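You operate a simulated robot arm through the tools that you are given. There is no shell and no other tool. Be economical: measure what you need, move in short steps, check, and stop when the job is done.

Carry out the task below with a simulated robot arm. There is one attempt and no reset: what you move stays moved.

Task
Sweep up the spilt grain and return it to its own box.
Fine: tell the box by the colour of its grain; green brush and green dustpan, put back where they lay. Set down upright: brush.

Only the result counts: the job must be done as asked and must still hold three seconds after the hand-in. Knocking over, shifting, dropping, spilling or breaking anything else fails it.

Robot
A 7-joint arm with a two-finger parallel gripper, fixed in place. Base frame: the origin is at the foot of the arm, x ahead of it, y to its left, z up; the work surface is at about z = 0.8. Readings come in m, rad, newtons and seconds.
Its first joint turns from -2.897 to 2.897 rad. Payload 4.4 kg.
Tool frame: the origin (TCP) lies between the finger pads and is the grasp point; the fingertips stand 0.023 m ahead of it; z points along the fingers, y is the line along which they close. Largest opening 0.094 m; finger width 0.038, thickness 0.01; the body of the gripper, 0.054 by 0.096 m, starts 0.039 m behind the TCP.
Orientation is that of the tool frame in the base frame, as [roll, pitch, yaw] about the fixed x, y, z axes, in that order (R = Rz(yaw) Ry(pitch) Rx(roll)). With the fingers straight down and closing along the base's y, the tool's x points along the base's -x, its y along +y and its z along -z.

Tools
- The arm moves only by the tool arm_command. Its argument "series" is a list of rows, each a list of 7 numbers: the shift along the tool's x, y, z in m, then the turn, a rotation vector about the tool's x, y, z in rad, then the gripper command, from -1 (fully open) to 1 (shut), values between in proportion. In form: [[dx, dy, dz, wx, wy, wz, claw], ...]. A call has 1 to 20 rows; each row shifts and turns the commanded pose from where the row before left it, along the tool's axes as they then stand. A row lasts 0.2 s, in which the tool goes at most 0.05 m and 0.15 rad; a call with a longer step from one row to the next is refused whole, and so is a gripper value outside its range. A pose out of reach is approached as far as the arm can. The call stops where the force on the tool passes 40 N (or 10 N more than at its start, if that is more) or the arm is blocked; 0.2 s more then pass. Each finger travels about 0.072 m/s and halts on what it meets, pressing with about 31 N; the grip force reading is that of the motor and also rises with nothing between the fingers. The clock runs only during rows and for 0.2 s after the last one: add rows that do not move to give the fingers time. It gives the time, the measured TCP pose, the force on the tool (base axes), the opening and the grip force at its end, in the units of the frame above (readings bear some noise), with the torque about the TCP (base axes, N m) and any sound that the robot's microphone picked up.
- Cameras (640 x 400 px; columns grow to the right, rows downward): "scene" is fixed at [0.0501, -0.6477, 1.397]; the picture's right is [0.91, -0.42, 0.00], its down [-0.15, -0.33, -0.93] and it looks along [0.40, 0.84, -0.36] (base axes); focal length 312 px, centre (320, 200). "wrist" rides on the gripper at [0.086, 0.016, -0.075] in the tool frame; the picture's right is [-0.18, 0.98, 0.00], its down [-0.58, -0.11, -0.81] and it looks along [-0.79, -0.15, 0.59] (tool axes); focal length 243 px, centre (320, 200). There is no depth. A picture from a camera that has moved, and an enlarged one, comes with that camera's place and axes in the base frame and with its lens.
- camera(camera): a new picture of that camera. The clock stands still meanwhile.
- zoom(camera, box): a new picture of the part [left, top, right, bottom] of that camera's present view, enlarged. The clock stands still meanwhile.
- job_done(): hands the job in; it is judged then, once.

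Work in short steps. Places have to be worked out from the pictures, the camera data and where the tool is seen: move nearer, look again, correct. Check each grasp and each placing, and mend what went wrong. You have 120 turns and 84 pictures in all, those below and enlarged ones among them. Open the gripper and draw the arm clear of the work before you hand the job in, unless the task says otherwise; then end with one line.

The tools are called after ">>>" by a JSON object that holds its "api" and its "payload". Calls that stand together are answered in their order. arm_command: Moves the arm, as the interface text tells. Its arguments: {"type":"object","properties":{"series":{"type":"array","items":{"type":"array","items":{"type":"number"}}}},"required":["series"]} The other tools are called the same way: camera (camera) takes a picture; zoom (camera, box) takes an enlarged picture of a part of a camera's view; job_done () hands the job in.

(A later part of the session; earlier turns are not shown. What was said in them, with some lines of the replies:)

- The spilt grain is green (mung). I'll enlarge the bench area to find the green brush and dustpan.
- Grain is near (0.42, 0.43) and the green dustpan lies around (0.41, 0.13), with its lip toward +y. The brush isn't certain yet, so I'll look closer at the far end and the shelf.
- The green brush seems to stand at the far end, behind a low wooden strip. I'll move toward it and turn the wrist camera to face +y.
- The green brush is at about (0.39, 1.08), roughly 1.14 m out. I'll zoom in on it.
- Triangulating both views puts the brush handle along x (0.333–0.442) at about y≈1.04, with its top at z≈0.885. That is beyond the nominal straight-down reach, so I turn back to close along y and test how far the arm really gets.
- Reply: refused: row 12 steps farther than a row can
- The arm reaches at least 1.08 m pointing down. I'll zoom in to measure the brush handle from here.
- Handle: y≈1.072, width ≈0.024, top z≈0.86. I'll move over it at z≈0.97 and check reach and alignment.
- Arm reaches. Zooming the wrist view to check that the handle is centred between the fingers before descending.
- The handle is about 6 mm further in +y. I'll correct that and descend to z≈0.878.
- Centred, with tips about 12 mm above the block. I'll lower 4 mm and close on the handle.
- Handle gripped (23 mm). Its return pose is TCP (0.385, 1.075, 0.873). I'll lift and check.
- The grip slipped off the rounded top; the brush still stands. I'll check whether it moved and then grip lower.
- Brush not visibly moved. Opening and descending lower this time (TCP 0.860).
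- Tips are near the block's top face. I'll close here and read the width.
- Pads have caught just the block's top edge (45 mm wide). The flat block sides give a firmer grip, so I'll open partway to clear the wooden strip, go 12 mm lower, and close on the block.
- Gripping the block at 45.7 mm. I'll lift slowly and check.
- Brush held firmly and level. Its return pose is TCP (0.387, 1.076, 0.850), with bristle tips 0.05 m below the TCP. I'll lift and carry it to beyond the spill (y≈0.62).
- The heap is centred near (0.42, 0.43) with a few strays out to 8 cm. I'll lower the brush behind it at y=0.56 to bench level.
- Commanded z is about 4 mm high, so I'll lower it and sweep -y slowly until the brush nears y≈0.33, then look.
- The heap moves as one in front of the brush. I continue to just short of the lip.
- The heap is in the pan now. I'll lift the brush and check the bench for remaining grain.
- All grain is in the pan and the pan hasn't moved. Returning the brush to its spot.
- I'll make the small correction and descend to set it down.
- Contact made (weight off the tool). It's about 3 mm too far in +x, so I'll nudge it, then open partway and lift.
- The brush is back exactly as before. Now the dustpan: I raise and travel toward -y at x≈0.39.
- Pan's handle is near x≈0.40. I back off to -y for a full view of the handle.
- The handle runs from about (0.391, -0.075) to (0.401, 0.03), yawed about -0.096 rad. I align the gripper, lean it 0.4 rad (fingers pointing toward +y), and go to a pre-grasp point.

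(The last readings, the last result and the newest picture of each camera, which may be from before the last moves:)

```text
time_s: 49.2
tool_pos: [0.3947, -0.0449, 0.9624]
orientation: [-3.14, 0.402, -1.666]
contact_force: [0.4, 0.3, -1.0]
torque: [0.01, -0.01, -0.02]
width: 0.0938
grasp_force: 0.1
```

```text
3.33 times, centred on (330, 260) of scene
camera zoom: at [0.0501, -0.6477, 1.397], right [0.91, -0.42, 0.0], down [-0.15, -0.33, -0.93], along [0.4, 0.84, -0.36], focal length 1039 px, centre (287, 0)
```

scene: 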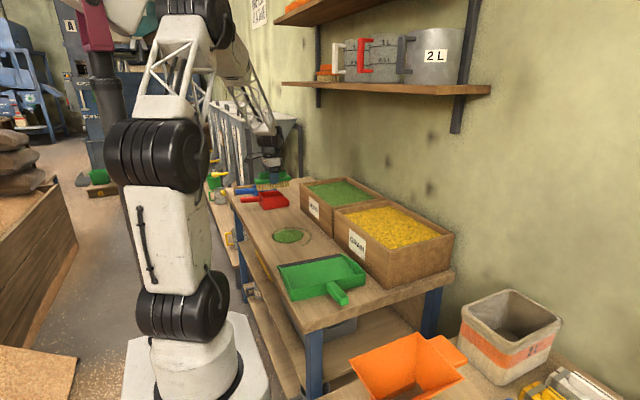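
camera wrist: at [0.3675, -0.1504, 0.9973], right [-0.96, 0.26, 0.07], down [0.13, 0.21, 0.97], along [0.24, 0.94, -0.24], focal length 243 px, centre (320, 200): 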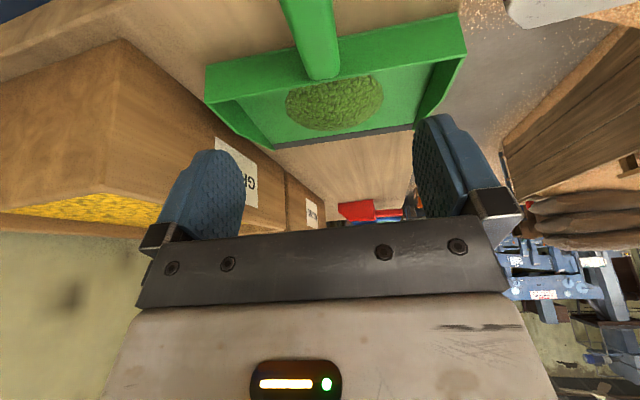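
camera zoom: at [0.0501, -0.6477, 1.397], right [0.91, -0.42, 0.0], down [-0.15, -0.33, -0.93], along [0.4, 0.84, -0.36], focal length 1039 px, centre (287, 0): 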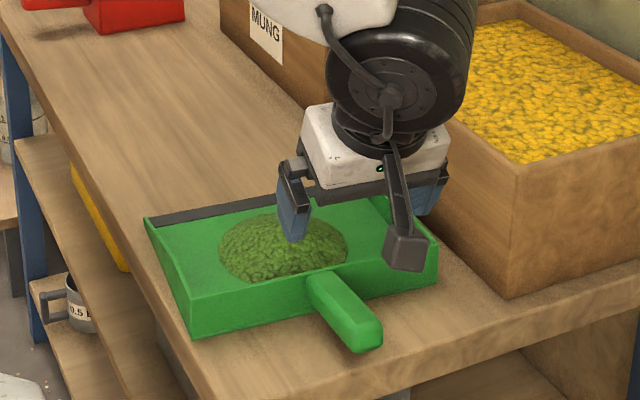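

Handle is slightly +x (2.5 mm) and the wall is at y≈0.037. I descend along the tool axis in two stages, aiming for TCP at about (0.40, -0.005, 0.838).

>>> {"api": "arm_command", "payload": {"series": [[0.004, -0.0025, 0.03, 0, 0, 0, -1], [0.004, 0, 0.03, 0, 0, 0, -1], [0.003, 0, 0.03, 0, 0, 0, -1], [0, 0, 0.02, 0, 0, 0, -1], [0, 0, 0, 0, 0, 0, -1]]}}

>>> {"api": "camera", "payload": {"camera": "wrist"}}

>>> {"api": "zoom", "payload": {"camera": "scene", "box": [270, 220, 390, 310]}}

```text
time_s: 50.4
tool_pos: [0.4015, -0.0117, 0.854]
orientation: [-3.141, 0.399, -1.666]
contact_force: [0.4, -0.1, 0.0]
torque: [-0.01, -0.02, 0.03]
width: 0.094
grasp_force: 0.2
```

```text
44 pictures are left
camera wrist: at [0.3738, -0.1184, 0.8906], right [-0.96, 0.26, 0.07], down [0.13, 0.21, 0.97], along [0.24, 0.94, -0.24], focal length 243 px, centre (320, 200)
```

wrist: 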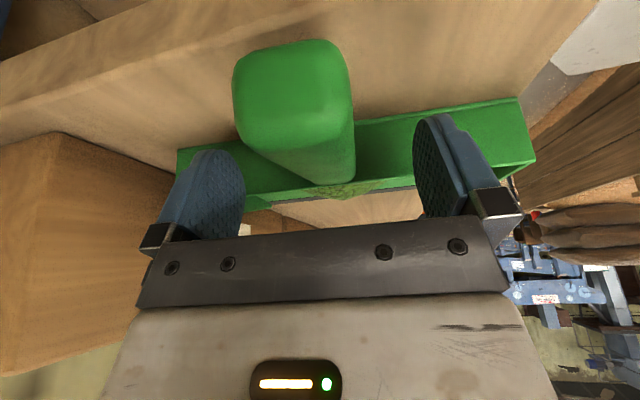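

```text
4.44 times, centred on (330, 265) of scene
camera zoom: at [0.0501, -0.6477, 1.397], right [0.91, -0.42, 0.0], down [-0.15, -0.33, -0.93], along [0.4, 0.84, -0.36], focal length 1386 px, centre (276, -89)
```

zoom: 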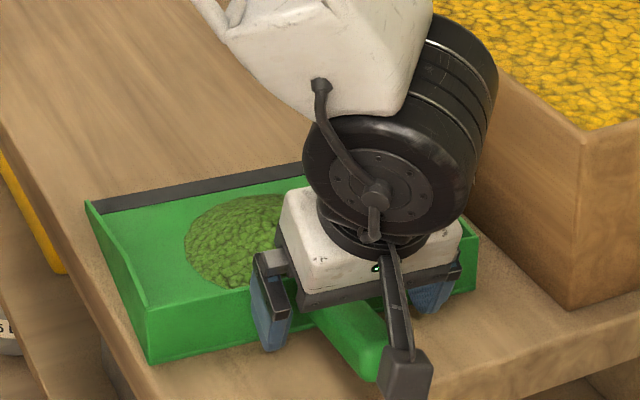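

The handle slopes up slightly away from the pan; at the grasp point it spans about z 0.82–0.852. I go down the last bit and close.

>>> {"api": "arm_command", "payload": {"series": [[0, 0, 0.01, 0, 0, 0, -1], [0.002, 0, 0.007, 0, 0, 0, -1], [0, 0, 0, 0, 0, 0, 1], [0, 0, 0, 0, 0, 0, 1], [0, 0, 0, 0, 0, 0, 1], [0, 0, 0, 0, 0, 0, 1], [0, 0, 0, 0, 0, 0, 1], [0, 0, 0, 0, 0, 0, 1]]}}

>>> {"api": "camera", "payload": {"camera": "wrist"}}

```text
time_s: 52.2
tool_pos: [0.4003, -0.0076, 0.8389]
orientation: [-3.141, 0.4, -1.668]
contact_force: [-0.1, 0.2, 0.3]
torque: [-0.19, 0.03, 0.01]
width: 0.0298
grasp_force: 31.1
```

```text
42 pictures are left
camera wrist: at [0.3744, -0.1142, 0.8752], right [-0.96, 0.26, 0.07], down [0.13, 0.21, 0.97], along [0.24, 0.94, -0.24], focal length 243 px, centre (320, 200)
```

wrist: 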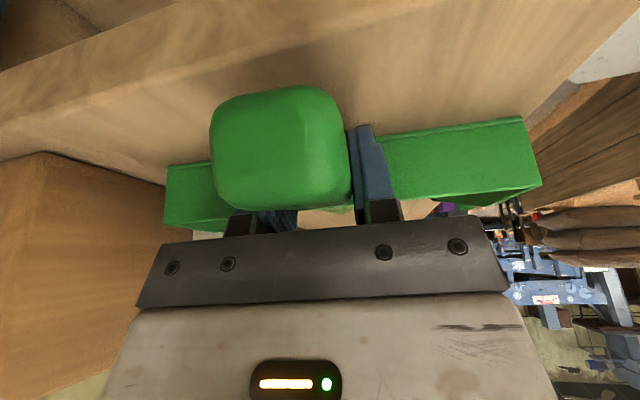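

Gripped at 29.8 mm. Return pose for the pan: (0.400, -0.008, 0.839), yaw -1.667, lean 0.4. I lift 3 cm slowly and check for droop.

>>> {"api": "arm_command", "payload": {"series": [[-0.0019, 0, -0.0046, 0, 0, 0, 1], [-0.0019, 0, -0.0046, 0, 0, 0, 1], [-0.0039, 0, -0.0092, 0, 0, 0, 1], [-0.0039, 0, -0.0092, 0, 0, 0, 1], [0, 0, 0, 0, 0, 0, 1]]}}

>>> {"api": "zoom", "payload": {"camera": "scene", "box": [250, 200, 410, 320]}}

>>> {"api": "camera", "payload": {"camera": "wrist"}}

```text
time_s: 53.4
tool_pos: [0.4013, -0.0076, 0.8686]
orientation: [-3.14, 0.4, -1.667]
contact_force: [0.3, -0.5, -2.5]
torque: [-0.24, 0.04, 0.01]
width: 0.03
grasp_force: 31.5
```

```text
3.33 times, centred on (330, 260) of scene
camera zoom: at [0.0501, -0.6477, 1.397], right [0.91, -0.42, 0.0], down [-0.15, -0.33, -0.93], along [0.4, 0.84, -0.36], focal length 1039 px, centre (287, 0)
```

zoom: 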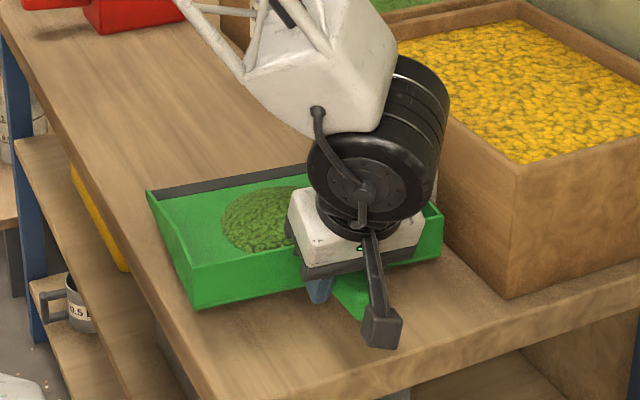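

```text
40 pictures are left
camera wrist: at [0.3742, -0.1138, 0.9055], right [-0.96, 0.26, 0.07], down [0.13, 0.21, 0.97], along [0.24, 0.94, -0.24], focal length 243 px, centre (320, 200)
```

wrist: 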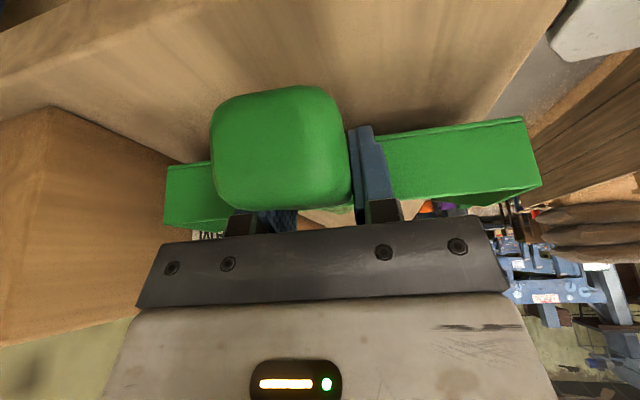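

No droop and the load is about 2.5 N. I raise to z≈1.10 and turn the pan so its lip faces +x.

>>> {"api": "arm_command", "payload": {"series": [[-0.0075, 0, -0.0177, 0, 0, 0, 1], [-0.015, 0, -0.0355, 0, 0, 0, 1], [-0.015, 0, -0.0355, 0, 0, 0, 1], [-0.015, 0, -0.0355, 0, 0, 0, 1], [-0.015, 0, -0.0355, 0, 0, 0, 1], [-0.015, 0, -0.0355, 0, 0, 0, 1], [-0.0075, 0, -0.0177, 0, 0, 0, 1], [0, 0, 0, 0.0287, 0, 0.0679, 1], [0, 0, 0, 0.0547, 0, 0.1294, 1], [0, 0, 0, 0.0547, 0, 0.1294, 1], [0, 0, 0, 0.0547, 0, 0.1294, 1], [0, 0, 0, 0.0547, 0, 0.1294, 1], [0, 0, 0, 0.0547, 0, 0.1294, 1], [0, 0, 0, 0.0547, 0, 0.1294, 1], [0, 0, 0, 0.0547, 0, 0.1294, 1], [0, 0, 0, 0.0547, 0, 0.1294, 1], [0, 0, 0, 0.0547, 0, 0.1294, 1], [0, 0, 0, 0.0547, 0, 0.1294, 1], [0, 0, 0, 0, 0, 0, 1]]}}

>>> {"api": "camera", "payload": {"camera": "scene"}}

```text
time_s: 57.4
tool_pos: [0.4015, -0.0083, 1.1013]
orientation: [3.141, 0.401, 3.137]
contact_force: [0.1, -0.5, -2.2]
torque: [-0.01, 0.18, -0.02]
width: 0.0299
grasp_force: 30.9
```

```text
39 pictures are left
```

scene: 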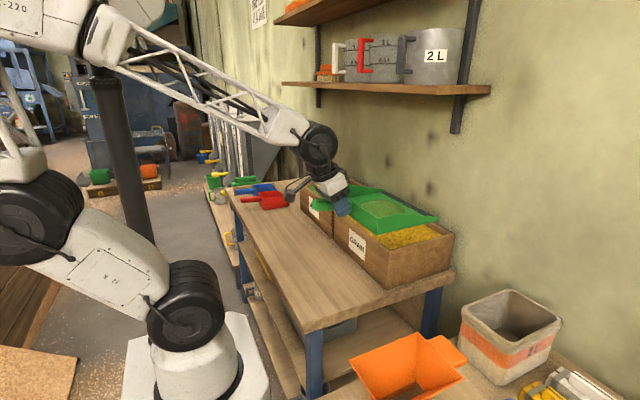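

Pan is level with lip toward +x. I translate +y to the mung box (y≈0.525).

>>> {"api": "arm_command", "payload": {"series": [[0, 0.02, 0, 0, 0, 0, 1], [0, 0.035, 0, 0, 0, 0, 1], [0, 0.043, 0, 0, 0, 0, 1], [0, 0.043, 0, 0, 0, 0, 1], [0, 0.043, 0, 0, 0, 0, 1], [0, 0.043, 0, 0, 0, 0, 1], [0, 0.043, 0, 0, 0, 0, 1], [0, 0.043, 0, 0, 0, 0, 1], [0, 0.043, 0, 0, 0, 0, 1], [0, 0.043, 0, 0, 0, 0, 1], [0, 0.043, 0, 0, 0, 0, 1], [0, 0.043, 0, 0, 0, 0, 1], [0, 0.03, 0, 0, 0, 0, 1], [0, 0.018, 0, 0, 0, 0, 1], [0, 0, 0, 0, 0, 0, 1]]}}

>>> {"api": "zoom", "payload": {"camera": "scene", "box": [230, 120, 470, 290]}}

>>> {"api": "camera", "payload": {"camera": "wrist"}}

```text
time_s: 60.6
tool_pos: [0.4036, 0.5254, 1.101]
orientation: [-3.141, 0.403, 3.137]
contact_force: [0.0, -0.1, -2.4]
torque: [-0.01, 0.22, 0.01]
width: 0.0298
grasp_force: 30.9
```

```text
2.35 times, centred on (350, 205) of scene
camera zoom: at [0.0501, -0.6477, 1.397], right [0.91, -0.42, 0.0], down [-0.15, -0.33, -0.93], along [0.4, 0.84, -0.36], focal length 734 px, centre (249, 188)
```

zoom: 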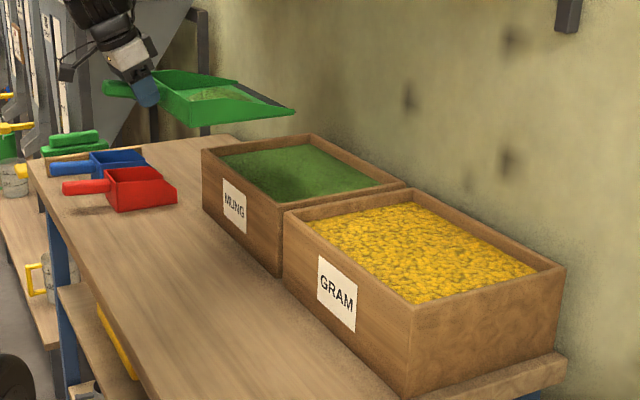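

```text
37 pictures are left
camera wrist: at [0.2942, 0.5415, 1.1379], right [0.17, 0.98, 0.07], down [0.22, -0.11, 0.97], along [0.96, -0.15, -0.24], focal length 243 px, centre (320, 200)
```

wrist: 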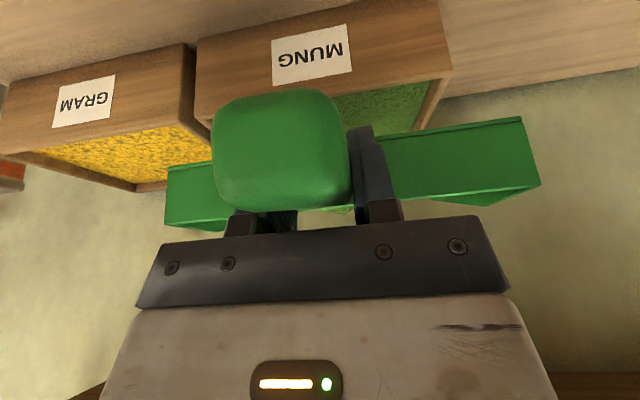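

The pan is over the mung box; its shadow falls on the mung. I tilt the lip down gradually to about 0.7 rad, moving so the lip stays above the near half of the box, while keeping the hand below the shelf.

>>> {"api": "arm_command", "payload": {"series": [[-0.0133, 0, 0.0002, 0, 0.1, 0, 1], [-0.0132, 0, -0.0012, 0, 0.1, 0, 1], [-0.0131, 0, -0.0025, 0, 0.1, 0, 1], [-0.0127, 0, -0.0038, 0, 0.1, 0, 1], [-0.0123, 0, -0.005, 0, 0.1, 0, 1], [0, 0, 0, 0, 0, 0, 1]]}}

>>> {"api": "zoom", "payload": {"camera": "scene", "box": [230, 60, 470, 230]}}

```text
time_s: 62.0
tool_pos: [0.4658, 0.5254, 1.1256]
orientation: [3.14, -0.098, 3.137]
contact_force: [0.2, 0.3, -2.4]
torque: [0.01, 0.13, 0.01]
width: 0.0296
grasp_force: 30.6
```

```text
2.35 times, centred on (350, 145) of scene
camera zoom: at [0.0501, -0.6477, 1.397], right [0.91, -0.42, 0.0], down [-0.15, -0.33, -0.93], along [0.4, 0.84, -0.36], focal length 734 px, centre (249, 329)
```

zoom: 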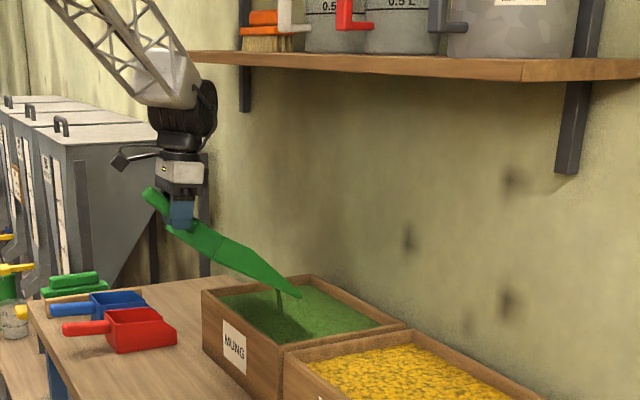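

Grain is already streaming into the mung box. Continue to about 0.7 rad and hold.

>>> {"api": "arm_command", "payload": {"series": [[-0.0117, 0, -0.0062, 0, 0.1, 0, 1], [-0.0111, 0, -0.0073, 0, 0.1, 0, 1], [0, 0, 0, 0, 0, 0, 1], [0, 0, 0, 0, 0, 0, 1], [0, 0, 0, 0, 0, 0, 1], [0, 0, 0, 0, 0, 0, 1], [0, 0, 0, 0, 0, 0, 1], [0, 0, 0, 0, 0, 0, 1]]}}

>>> {"api": "zoom", "payload": {"camera": "scene", "box": [250, 100, 410, 220]}}

```text
time_s: 63.8
tool_pos: [0.4899, 0.5245, 1.136]
orientation: [3.141, -0.3, 3.14]
contact_force: [0.4, 0.7, -1.8]
torque: [-0.01, 0.1, 0.01]
width: 0.0299
grasp_force: 31.2
```

```text
3.33 times, centred on (330, 160) of scene
camera zoom: at [0.0501, -0.6477, 1.397], right [0.91, -0.42, 0.0], down [-0.15, -0.33, -0.93], along [0.4, 0.84, -0.36], focal length 1039 px, centre (287, 333)
```

zoom: 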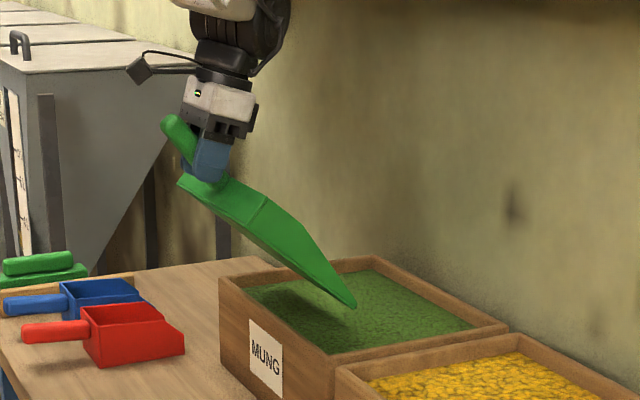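

The stream has stopped. I tilt a bit further (to 0.9) to be sure it's empty and hold a moment.

>>> {"api": "arm_command", "payload": {"series": [[-0.0007, 0, -0.018, 0, 0.1, 0, 1], [0.0011, 0, -0.018, 0, 0.1, 0, 1], [0, 0, 0, 0, 0, 0, 1], [0, 0, 0, 0, 0, 0, 1], [0, 0, 0, 0, 0, 0, 1], [0, 0, 0, 0, 0, 0, 1], [0, 0, 0, 0, 0, 0, 1]]}}

>>> {"api": "zoom", "payload": {"camera": "scene", "box": [250, 60, 490, 220]}}

```text
time_s: 65.4
tool_pos: [0.5018, 0.5249, 1.1717]
orientation: [3.14, -0.499, 3.139]
contact_force: [0.9, -0.5, -1.6]
torque: [0.01, 0.05, -0.03]
width: 0.03
grasp_force: 31.4
```

```text
2.50 times, centred on (370, 140) of scene
camera zoom: at [0.0501, -0.6477, 1.397], right [0.91, -0.42, 0.0], down [-0.15, -0.33, -0.93], along [0.4, 0.84, -0.36], focal length 780 px, centre (195, 350)
```

zoom: 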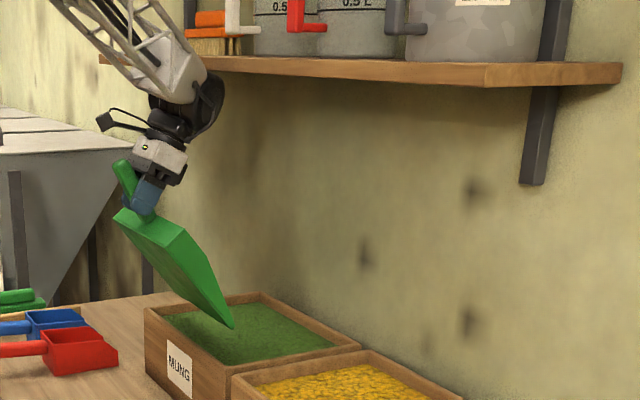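

Pan is emptied. Tilt back to level, then travel back along -y.

>>> {"api": "arm_command", "payload": {"series": [[0.0062, 0, 0.0122, 0, -0.1, 0, 1], [0.0074, 0, 0.0116, 0, -0.1, 0, 1], [0.0085, 0, 0.0108, 0, -0.1, 0, 1], [0.0095, 0, 0.0099, 0, -0.1, 0, 1], [0.0105, 0, 0.0089, 0, -0.1, 0, 1], [0.0113, 0, 0.0078, 0, -0.1, 0, 1], [0.012, 0, 0.0066, 0, -0.1, 0, 1], [0.0126, 0, 0.0054, 0, -0.1, 0, 1], [0.0131, 0, 0.0041, 0, -0.1, 0, 1], [0, 0, 0, 0, 0, 0, 1]]}}

>>> {"api": "zoom", "payload": {"camera": "scene", "box": [250, 120, 410, 240]}}

```text
time_s: 67.6
tool_pos: [0.3998, 0.5253, 1.0991]
orientation: [3.14, 0.403, 3.139]
contact_force: [-0.1, 0.2, -2.1]
torque: [-0.01, 0.12, 0.0]
width: 0.0296
grasp_force: 30.8
```

```text
3.33 times, centred on (330, 180) of scene
camera zoom: at [0.0501, -0.6477, 1.397], right [0.91, -0.42, 0.0], down [-0.15, -0.33, -0.93], along [0.4, 0.84, -0.36], focal length 1039 px, centre (287, 267)
```

zoom: 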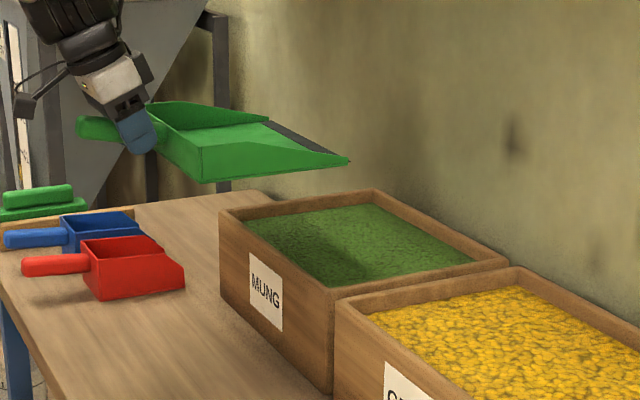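

The pan is empty. I travel back to y≈-0.008.

>>> {"api": "arm_command", "payload": {"series": [[0, -0.02, 0, 0, 0, 0, 1], [0, -0.035, 0, 0, 0, 0, 1], [0, -0.043, 0, 0, 0, 0, 1], [0, -0.043, 0, 0, 0, 0, 1], [0, -0.043, 0, 0, 0, 0, 1], [0, -0.043, 0, 0, 0, 0, 1], [0, -0.043, 0, 0, 0, 0, 1], [0, -0.043, 0, 0, 0, 0, 1], [0, -0.043, 0, 0, 0, 0, 1], [0, -0.043, 0, 0, 0, 0, 1], [0, -0.043, 0, 0, 0, 0, 1], [0, -0.043, 0, 0, 0, 0, 1], [0, -0.03, 0, 0, 0, 0, 1], [0, -0.018, 0, 0, 0, 0, 1], [0, 0, 0, 0, 0, 0, 1]]}}

>>> {"api": "arm_command", "payload": {"series": [[0, 0, 0, -0.0287, 0, -0.0679, 1], [0, 0, 0, -0.0547, 0, -0.1294, 1], [0, 0, 0, -0.0547, 0, -0.1294, 1], [0, 0, 0, -0.0547, 0, -0.1294, 1], [0, 0, 0, -0.0547, 0, -0.1294, 1], [0, 0, 0, -0.0547, 0, -0.1294, 1], [0, 0, 0, -0.0547, 0, -0.1294, 1], [0, 0, 0, -0.0547, 0, -0.1294, 1], [0, 0, 0, -0.0547, 0, -0.1294, 1], [0, 0, 0, -0.0547, 0, -0.1294, 1], [0, 0, 0, -0.0547, 0, -0.1294, 1], [0, 0, 0, 0, 0, 0, 1], [0, 0, 0, 0, 0, 0, 1]]}}

```text
time_s: 70.8
tool_pos: [0.3955, -0.0094, 1.0984]
orientation: [3.141, 0.401, 3.138]
contact_force: [0.0, -0.4, -1.3]
torque: [0.04, 0.14, 0.03]
width: 0.0298
grasp_force: 31.4
```

```text
time_s: 73.6
tool_pos: [0.3979, -0.0082, 1.0998]
orientation: [-3.14, 0.401, -1.667]
contact_force: [0.5, -0.2, -1.8]
torque: [-0.15, 0.02, 0.03]
width: 0.0298
grasp_force: 31.5
```

Orientation restored. I lower to about 3 cm above the bench with a 2 mm x correction, then check.

>>> {"api": "arm_command", "payload": {"series": [[0.0149, -0.002, 0.0353, 0, 0, 0, 1], [0.0149, 0, 0.0353, 0, 0, 0, 1], [0.0149, 0, 0.0353, 0, 0, 0, 1], [0.0149, 0, 0.0353, 0, 0, 0, 1], [0.0149, 0, 0.0353, 0, 0, 0, 1], [0.0075, 0, 0.0177, 0, 0, 0, 1], [0.0075, 0, 0.0177, 0, 0, 0, 1], [0, 0, 0, 0, 0, 0, 1], [0, 0, 0, 0, 0, 0, 1]]}}

>>> {"api": "zoom", "payload": {"camera": "scene", "box": [250, 200, 410, 320]}}

>>> {"api": "camera", "payload": {"camera": "wrist"}}

```text
time_s: 75.6
tool_pos: [0.4006, -0.0083, 0.8686]
orientation: [-3.139, 0.4, -1.667]
contact_force: [-0.9, -0.1, -1.8]
torque: [-0.15, 0.0, -0.03]
width: 0.0299
grasp_force: 31.1
```

```text
3.33 times, centred on (330, 260) of scene
camera zoom: at [0.0501, -0.6477, 1.397], right [0.91, -0.42, 0.0], down [-0.15, -0.33, -0.93], along [0.4, 0.84, -0.36], focal length 1039 px, centre (287, 0)
```

zoom: 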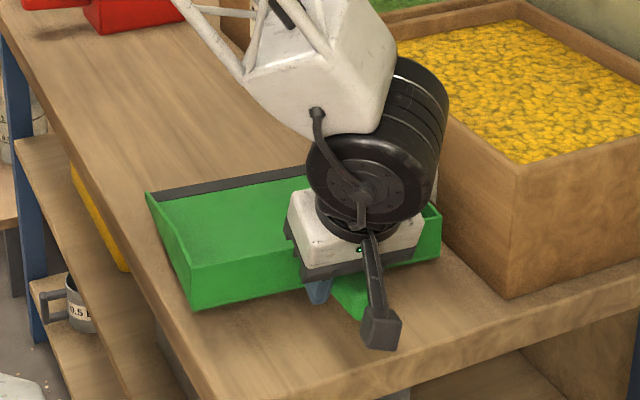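

```text
31 pictures are left
camera wrist: at [0.3736, -0.1139, 0.9046], right [-0.96, 0.26, 0.07], down [0.13, 0.21, 0.97], along [0.24, 0.94, -0.24], focal length 243 px, centre (320, 200)
```

wrist: 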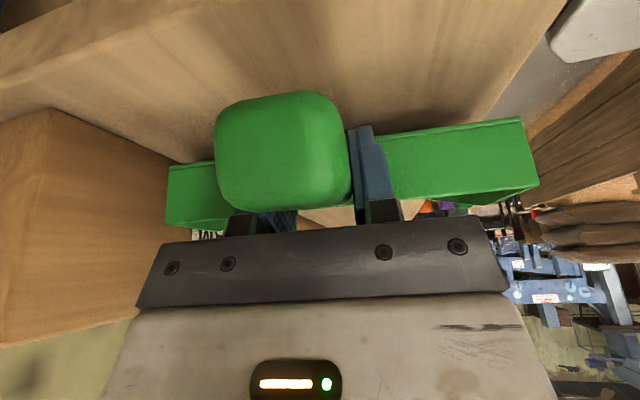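

Nearly identical to when it was lifted (about 2 mm slide toward +y). I lower it with that correction.

>>> {"api": "arm_command", "payload": {"series": [[0.0057, 0, 0.0084, 0, 0, 0, 1], [0.0039, 0, 0.0092, 0, 0, 0, 1], [0.002, 0, 0.0046, 0, 0, 0, 1], [0.001, 0, 0.0024, 0, 0, 0, 1], [0, 0, 0, 0, 0, 0, 1], [0, 0, 0, 0, 0, 0, 1]]}}

>>> {"api": "zoom", "payload": {"camera": "scene", "box": [270, 220, 390, 310]}}

```text
time_s: 77.0
tool_pos: [0.4001, -0.0102, 0.8418]
orientation: [-3.139, 0.399, -1.667]
contact_force: [0.3, -0.8, -1.3]
torque: [-0.13, -0.01, -0.02]
width: 0.0299
grasp_force: 30.9
```

```text
4.44 times, centred on (330, 265) of scene
camera zoom: at [0.0501, -0.6477, 1.397], right [0.91, -0.42, 0.0], down [-0.15, -0.33, -0.93], along [0.4, 0.84, -0.36], focal length 1386 px, centre (276, -89)
```

zoom: 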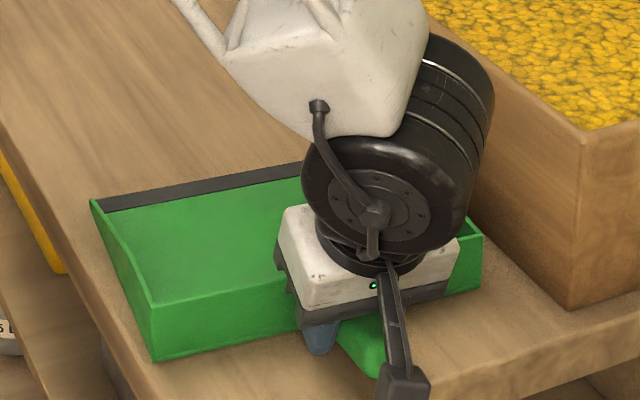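

It hangs about 3 mm above the bench and 3.5 mm too far in +x. I correct and set it down.

>>> {"api": "arm_command", "payload": {"series": [[0, 0.0035, 0, 0, 0, 0, 1], [0.0006, 0, 0.0014, 0, 0, 0, 1], [0.0006, 0, 0.0014, 0, 0, 0, 1], [0, 0, 0, 0, 0, 0, 1], [0, 0, 0, 0, 0, 0, 1]]}}

>>> {"api": "zoom", "payload": {"camera": "scene", "box": [270, 220, 390, 310]}}

```text
time_s: 78.2
tool_pos: [0.3967, -0.01, 0.8389]
orientation: [-3.141, 0.401, -1.667]
contact_force: [-1.7, -3.1, 19.6]
torque: [0.56, 0.06, 0.16]
width: 0.0298
grasp_force: 30.9
```

```text
4.44 times, centred on (330, 265) of scene
camera zoom: at [0.0501, -0.6477, 1.397], right [0.91, -0.42, 0.0], down [-0.15, -0.33, -0.93], along [0.4, 0.84, -0.36], focal length 1386 px, centre (276, -89)
```

zoom: 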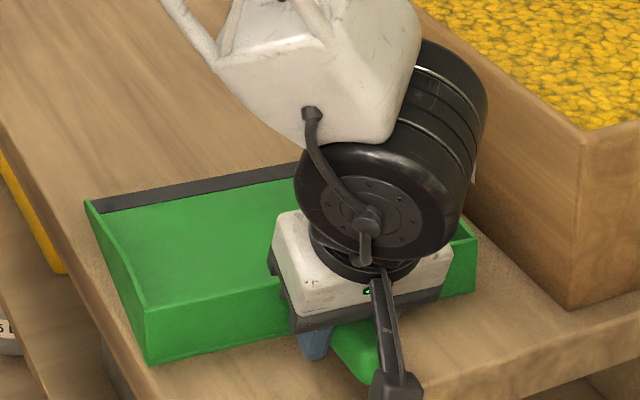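

It's down (≈20 N). I ease the pressure with a 1.5 mm nudge and release, then back out along the tool axis.

>>> {"api": "arm_command", "payload": {"series": [[-0.0004, -0.0018, -0.0009, 0, 0, 0, 1], [0, 0, 0, 0, 0, 0, 1], [0, 0, 0, 0, 0, 0, 0.2], [0, 0, 0, 0, 0, 0, -0.4], [0, 0, 0, 0, 0, 0, -1], [0, 0, 0, 0, 0, 0, -1], [0, 0, -0.02, 0, 0, 0, -1], [0, 0, -0.04, 0, 0, 0, -1], [0, 0, -0.04, 0, 0, 0, -1], [0, 0, -0.045, 0, 0, 0, -1], [0, 0, -0.045, 0, 0, 0, -1], [0.045, 0, 0, 0, 0, 0, -1], [0.045, 0, 0, 0, 0, 0, -1], [0, 0, 0, 0, 0, 0, -1]]}}

>>> {"api": "camera", "payload": {"camera": "scene"}}

>>> {"api": "zoom", "payload": {"camera": "scene", "box": [250, 220, 410, 320]}}

```text
time_s: 81.2
tool_pos: [0.3823, -0.1654, 0.9809]
orientation: [-3.139, 0.4, -1.666]
contact_force: [-0.4, -0.6, -0.2]
torque: [-0.04, 0.04, -0.01]
width: 0.094
grasp_force: 0.1
```

```text
28 pictures are left
```

scene: 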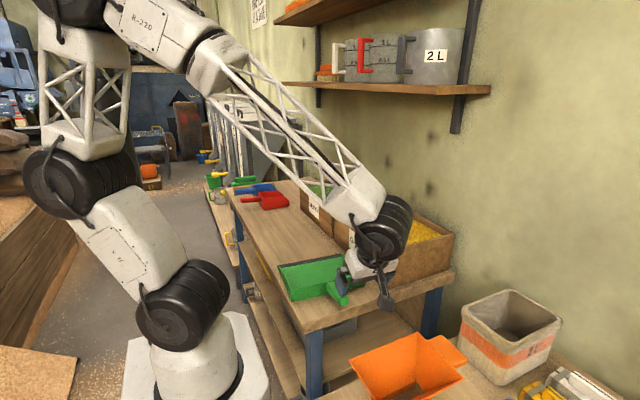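

```text
4.00 times, centred on (330, 270) of scene
camera zoom: at [0.0501, -0.6477, 1.397], right [0.91, -0.42, 0.0], down [-0.15, -0.33, -0.93], along [0.4, 0.84, -0.36], focal length 1247 px, centre (280, -80)
```

zoom: 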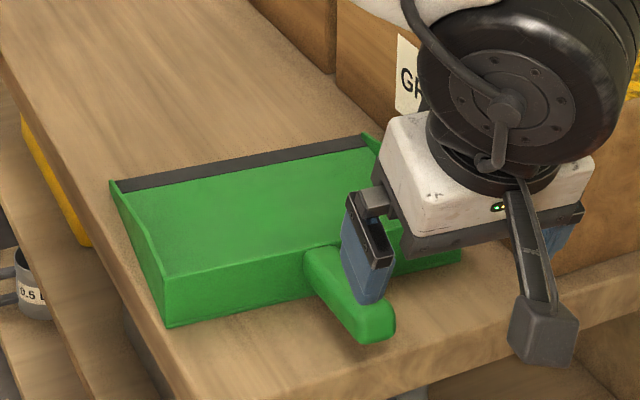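

The pan matches its original position exactly. I raise the arm clear and do a final check.

>>> {"api": "arm_command", "payload": {"series": [[-0.0175, 0, -0.0414, 0, 0, 0, -1], [-0.0175, 0, -0.0414, 0, 0, 0, -1], [-0.0175, 0, -0.0414, 0, 0, 0, -1], [-0.0175, 0, -0.0414, 0, 0, 0, -1], [0, 0, 0, 0, 0.13, 0, -1], [0, 0, 0, 0, 0.13, 0, -1], [0, 0, 0, 0, 0.14, 0, -1], [0.04, 0, 0, 0, 0, 0, -1], [0.04, 0, 0, 0, 0, 0, -1], [0, 0, 0, 0, 0, 0, -1]]}}

>>> {"api": "camera", "payload": {"camera": "scene"}}

>>> {"api": "zoom", "payload": {"camera": "scene", "box": [220, 160, 400, 310]}}

```text
time_s: 83.4
tool_pos: [0.3797, -0.2429, 1.1566]
orientation: [3.136, 0.004, -1.656]
contact_force: [-0.5, -0.1, 0.2]
torque: [0.0, -0.03, 0.0]
width: 0.0941
grasp_force: 0.1
```

```text
26 pictures are left
```

scene: 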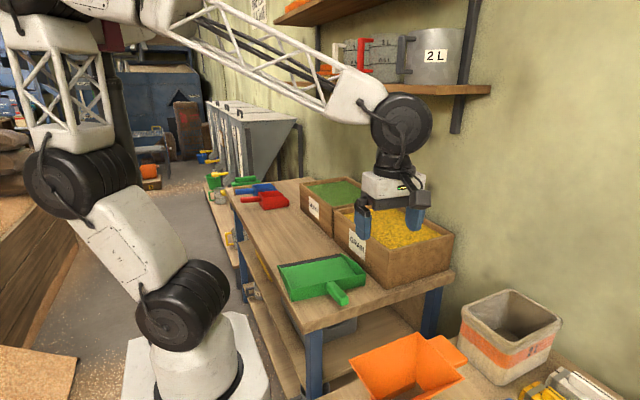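

```text
2.67 times, centred on (310, 235) of scene
camera zoom: at [0.0501, -0.6477, 1.397], right [0.91, -0.42, 0.0], down [-0.15, -0.33, -0.93], along [0.4, 0.84, -0.36], focal length 832 px, centre (347, 107)
```

zoom: 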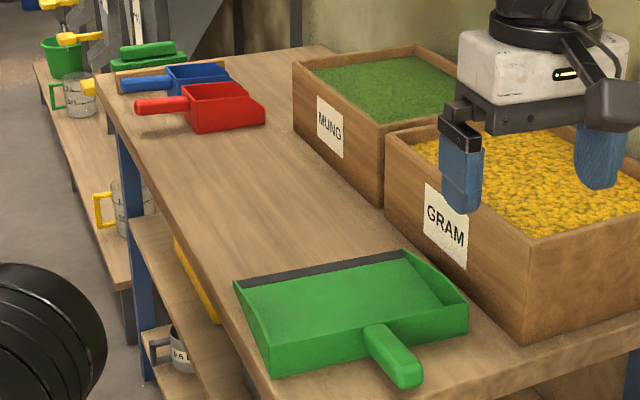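

The bench is clean, the mung is in its box, both green tools are back in place with the brush upright, and the arm is clear with the gripper open. I'm handing in.

>>> {"api": "job_done", "payload": {}}

```text
The job is handed in.
```

The spilt green mung is back in the MUNG box, and the green brush (upright) and green dustpan are back where they lay.
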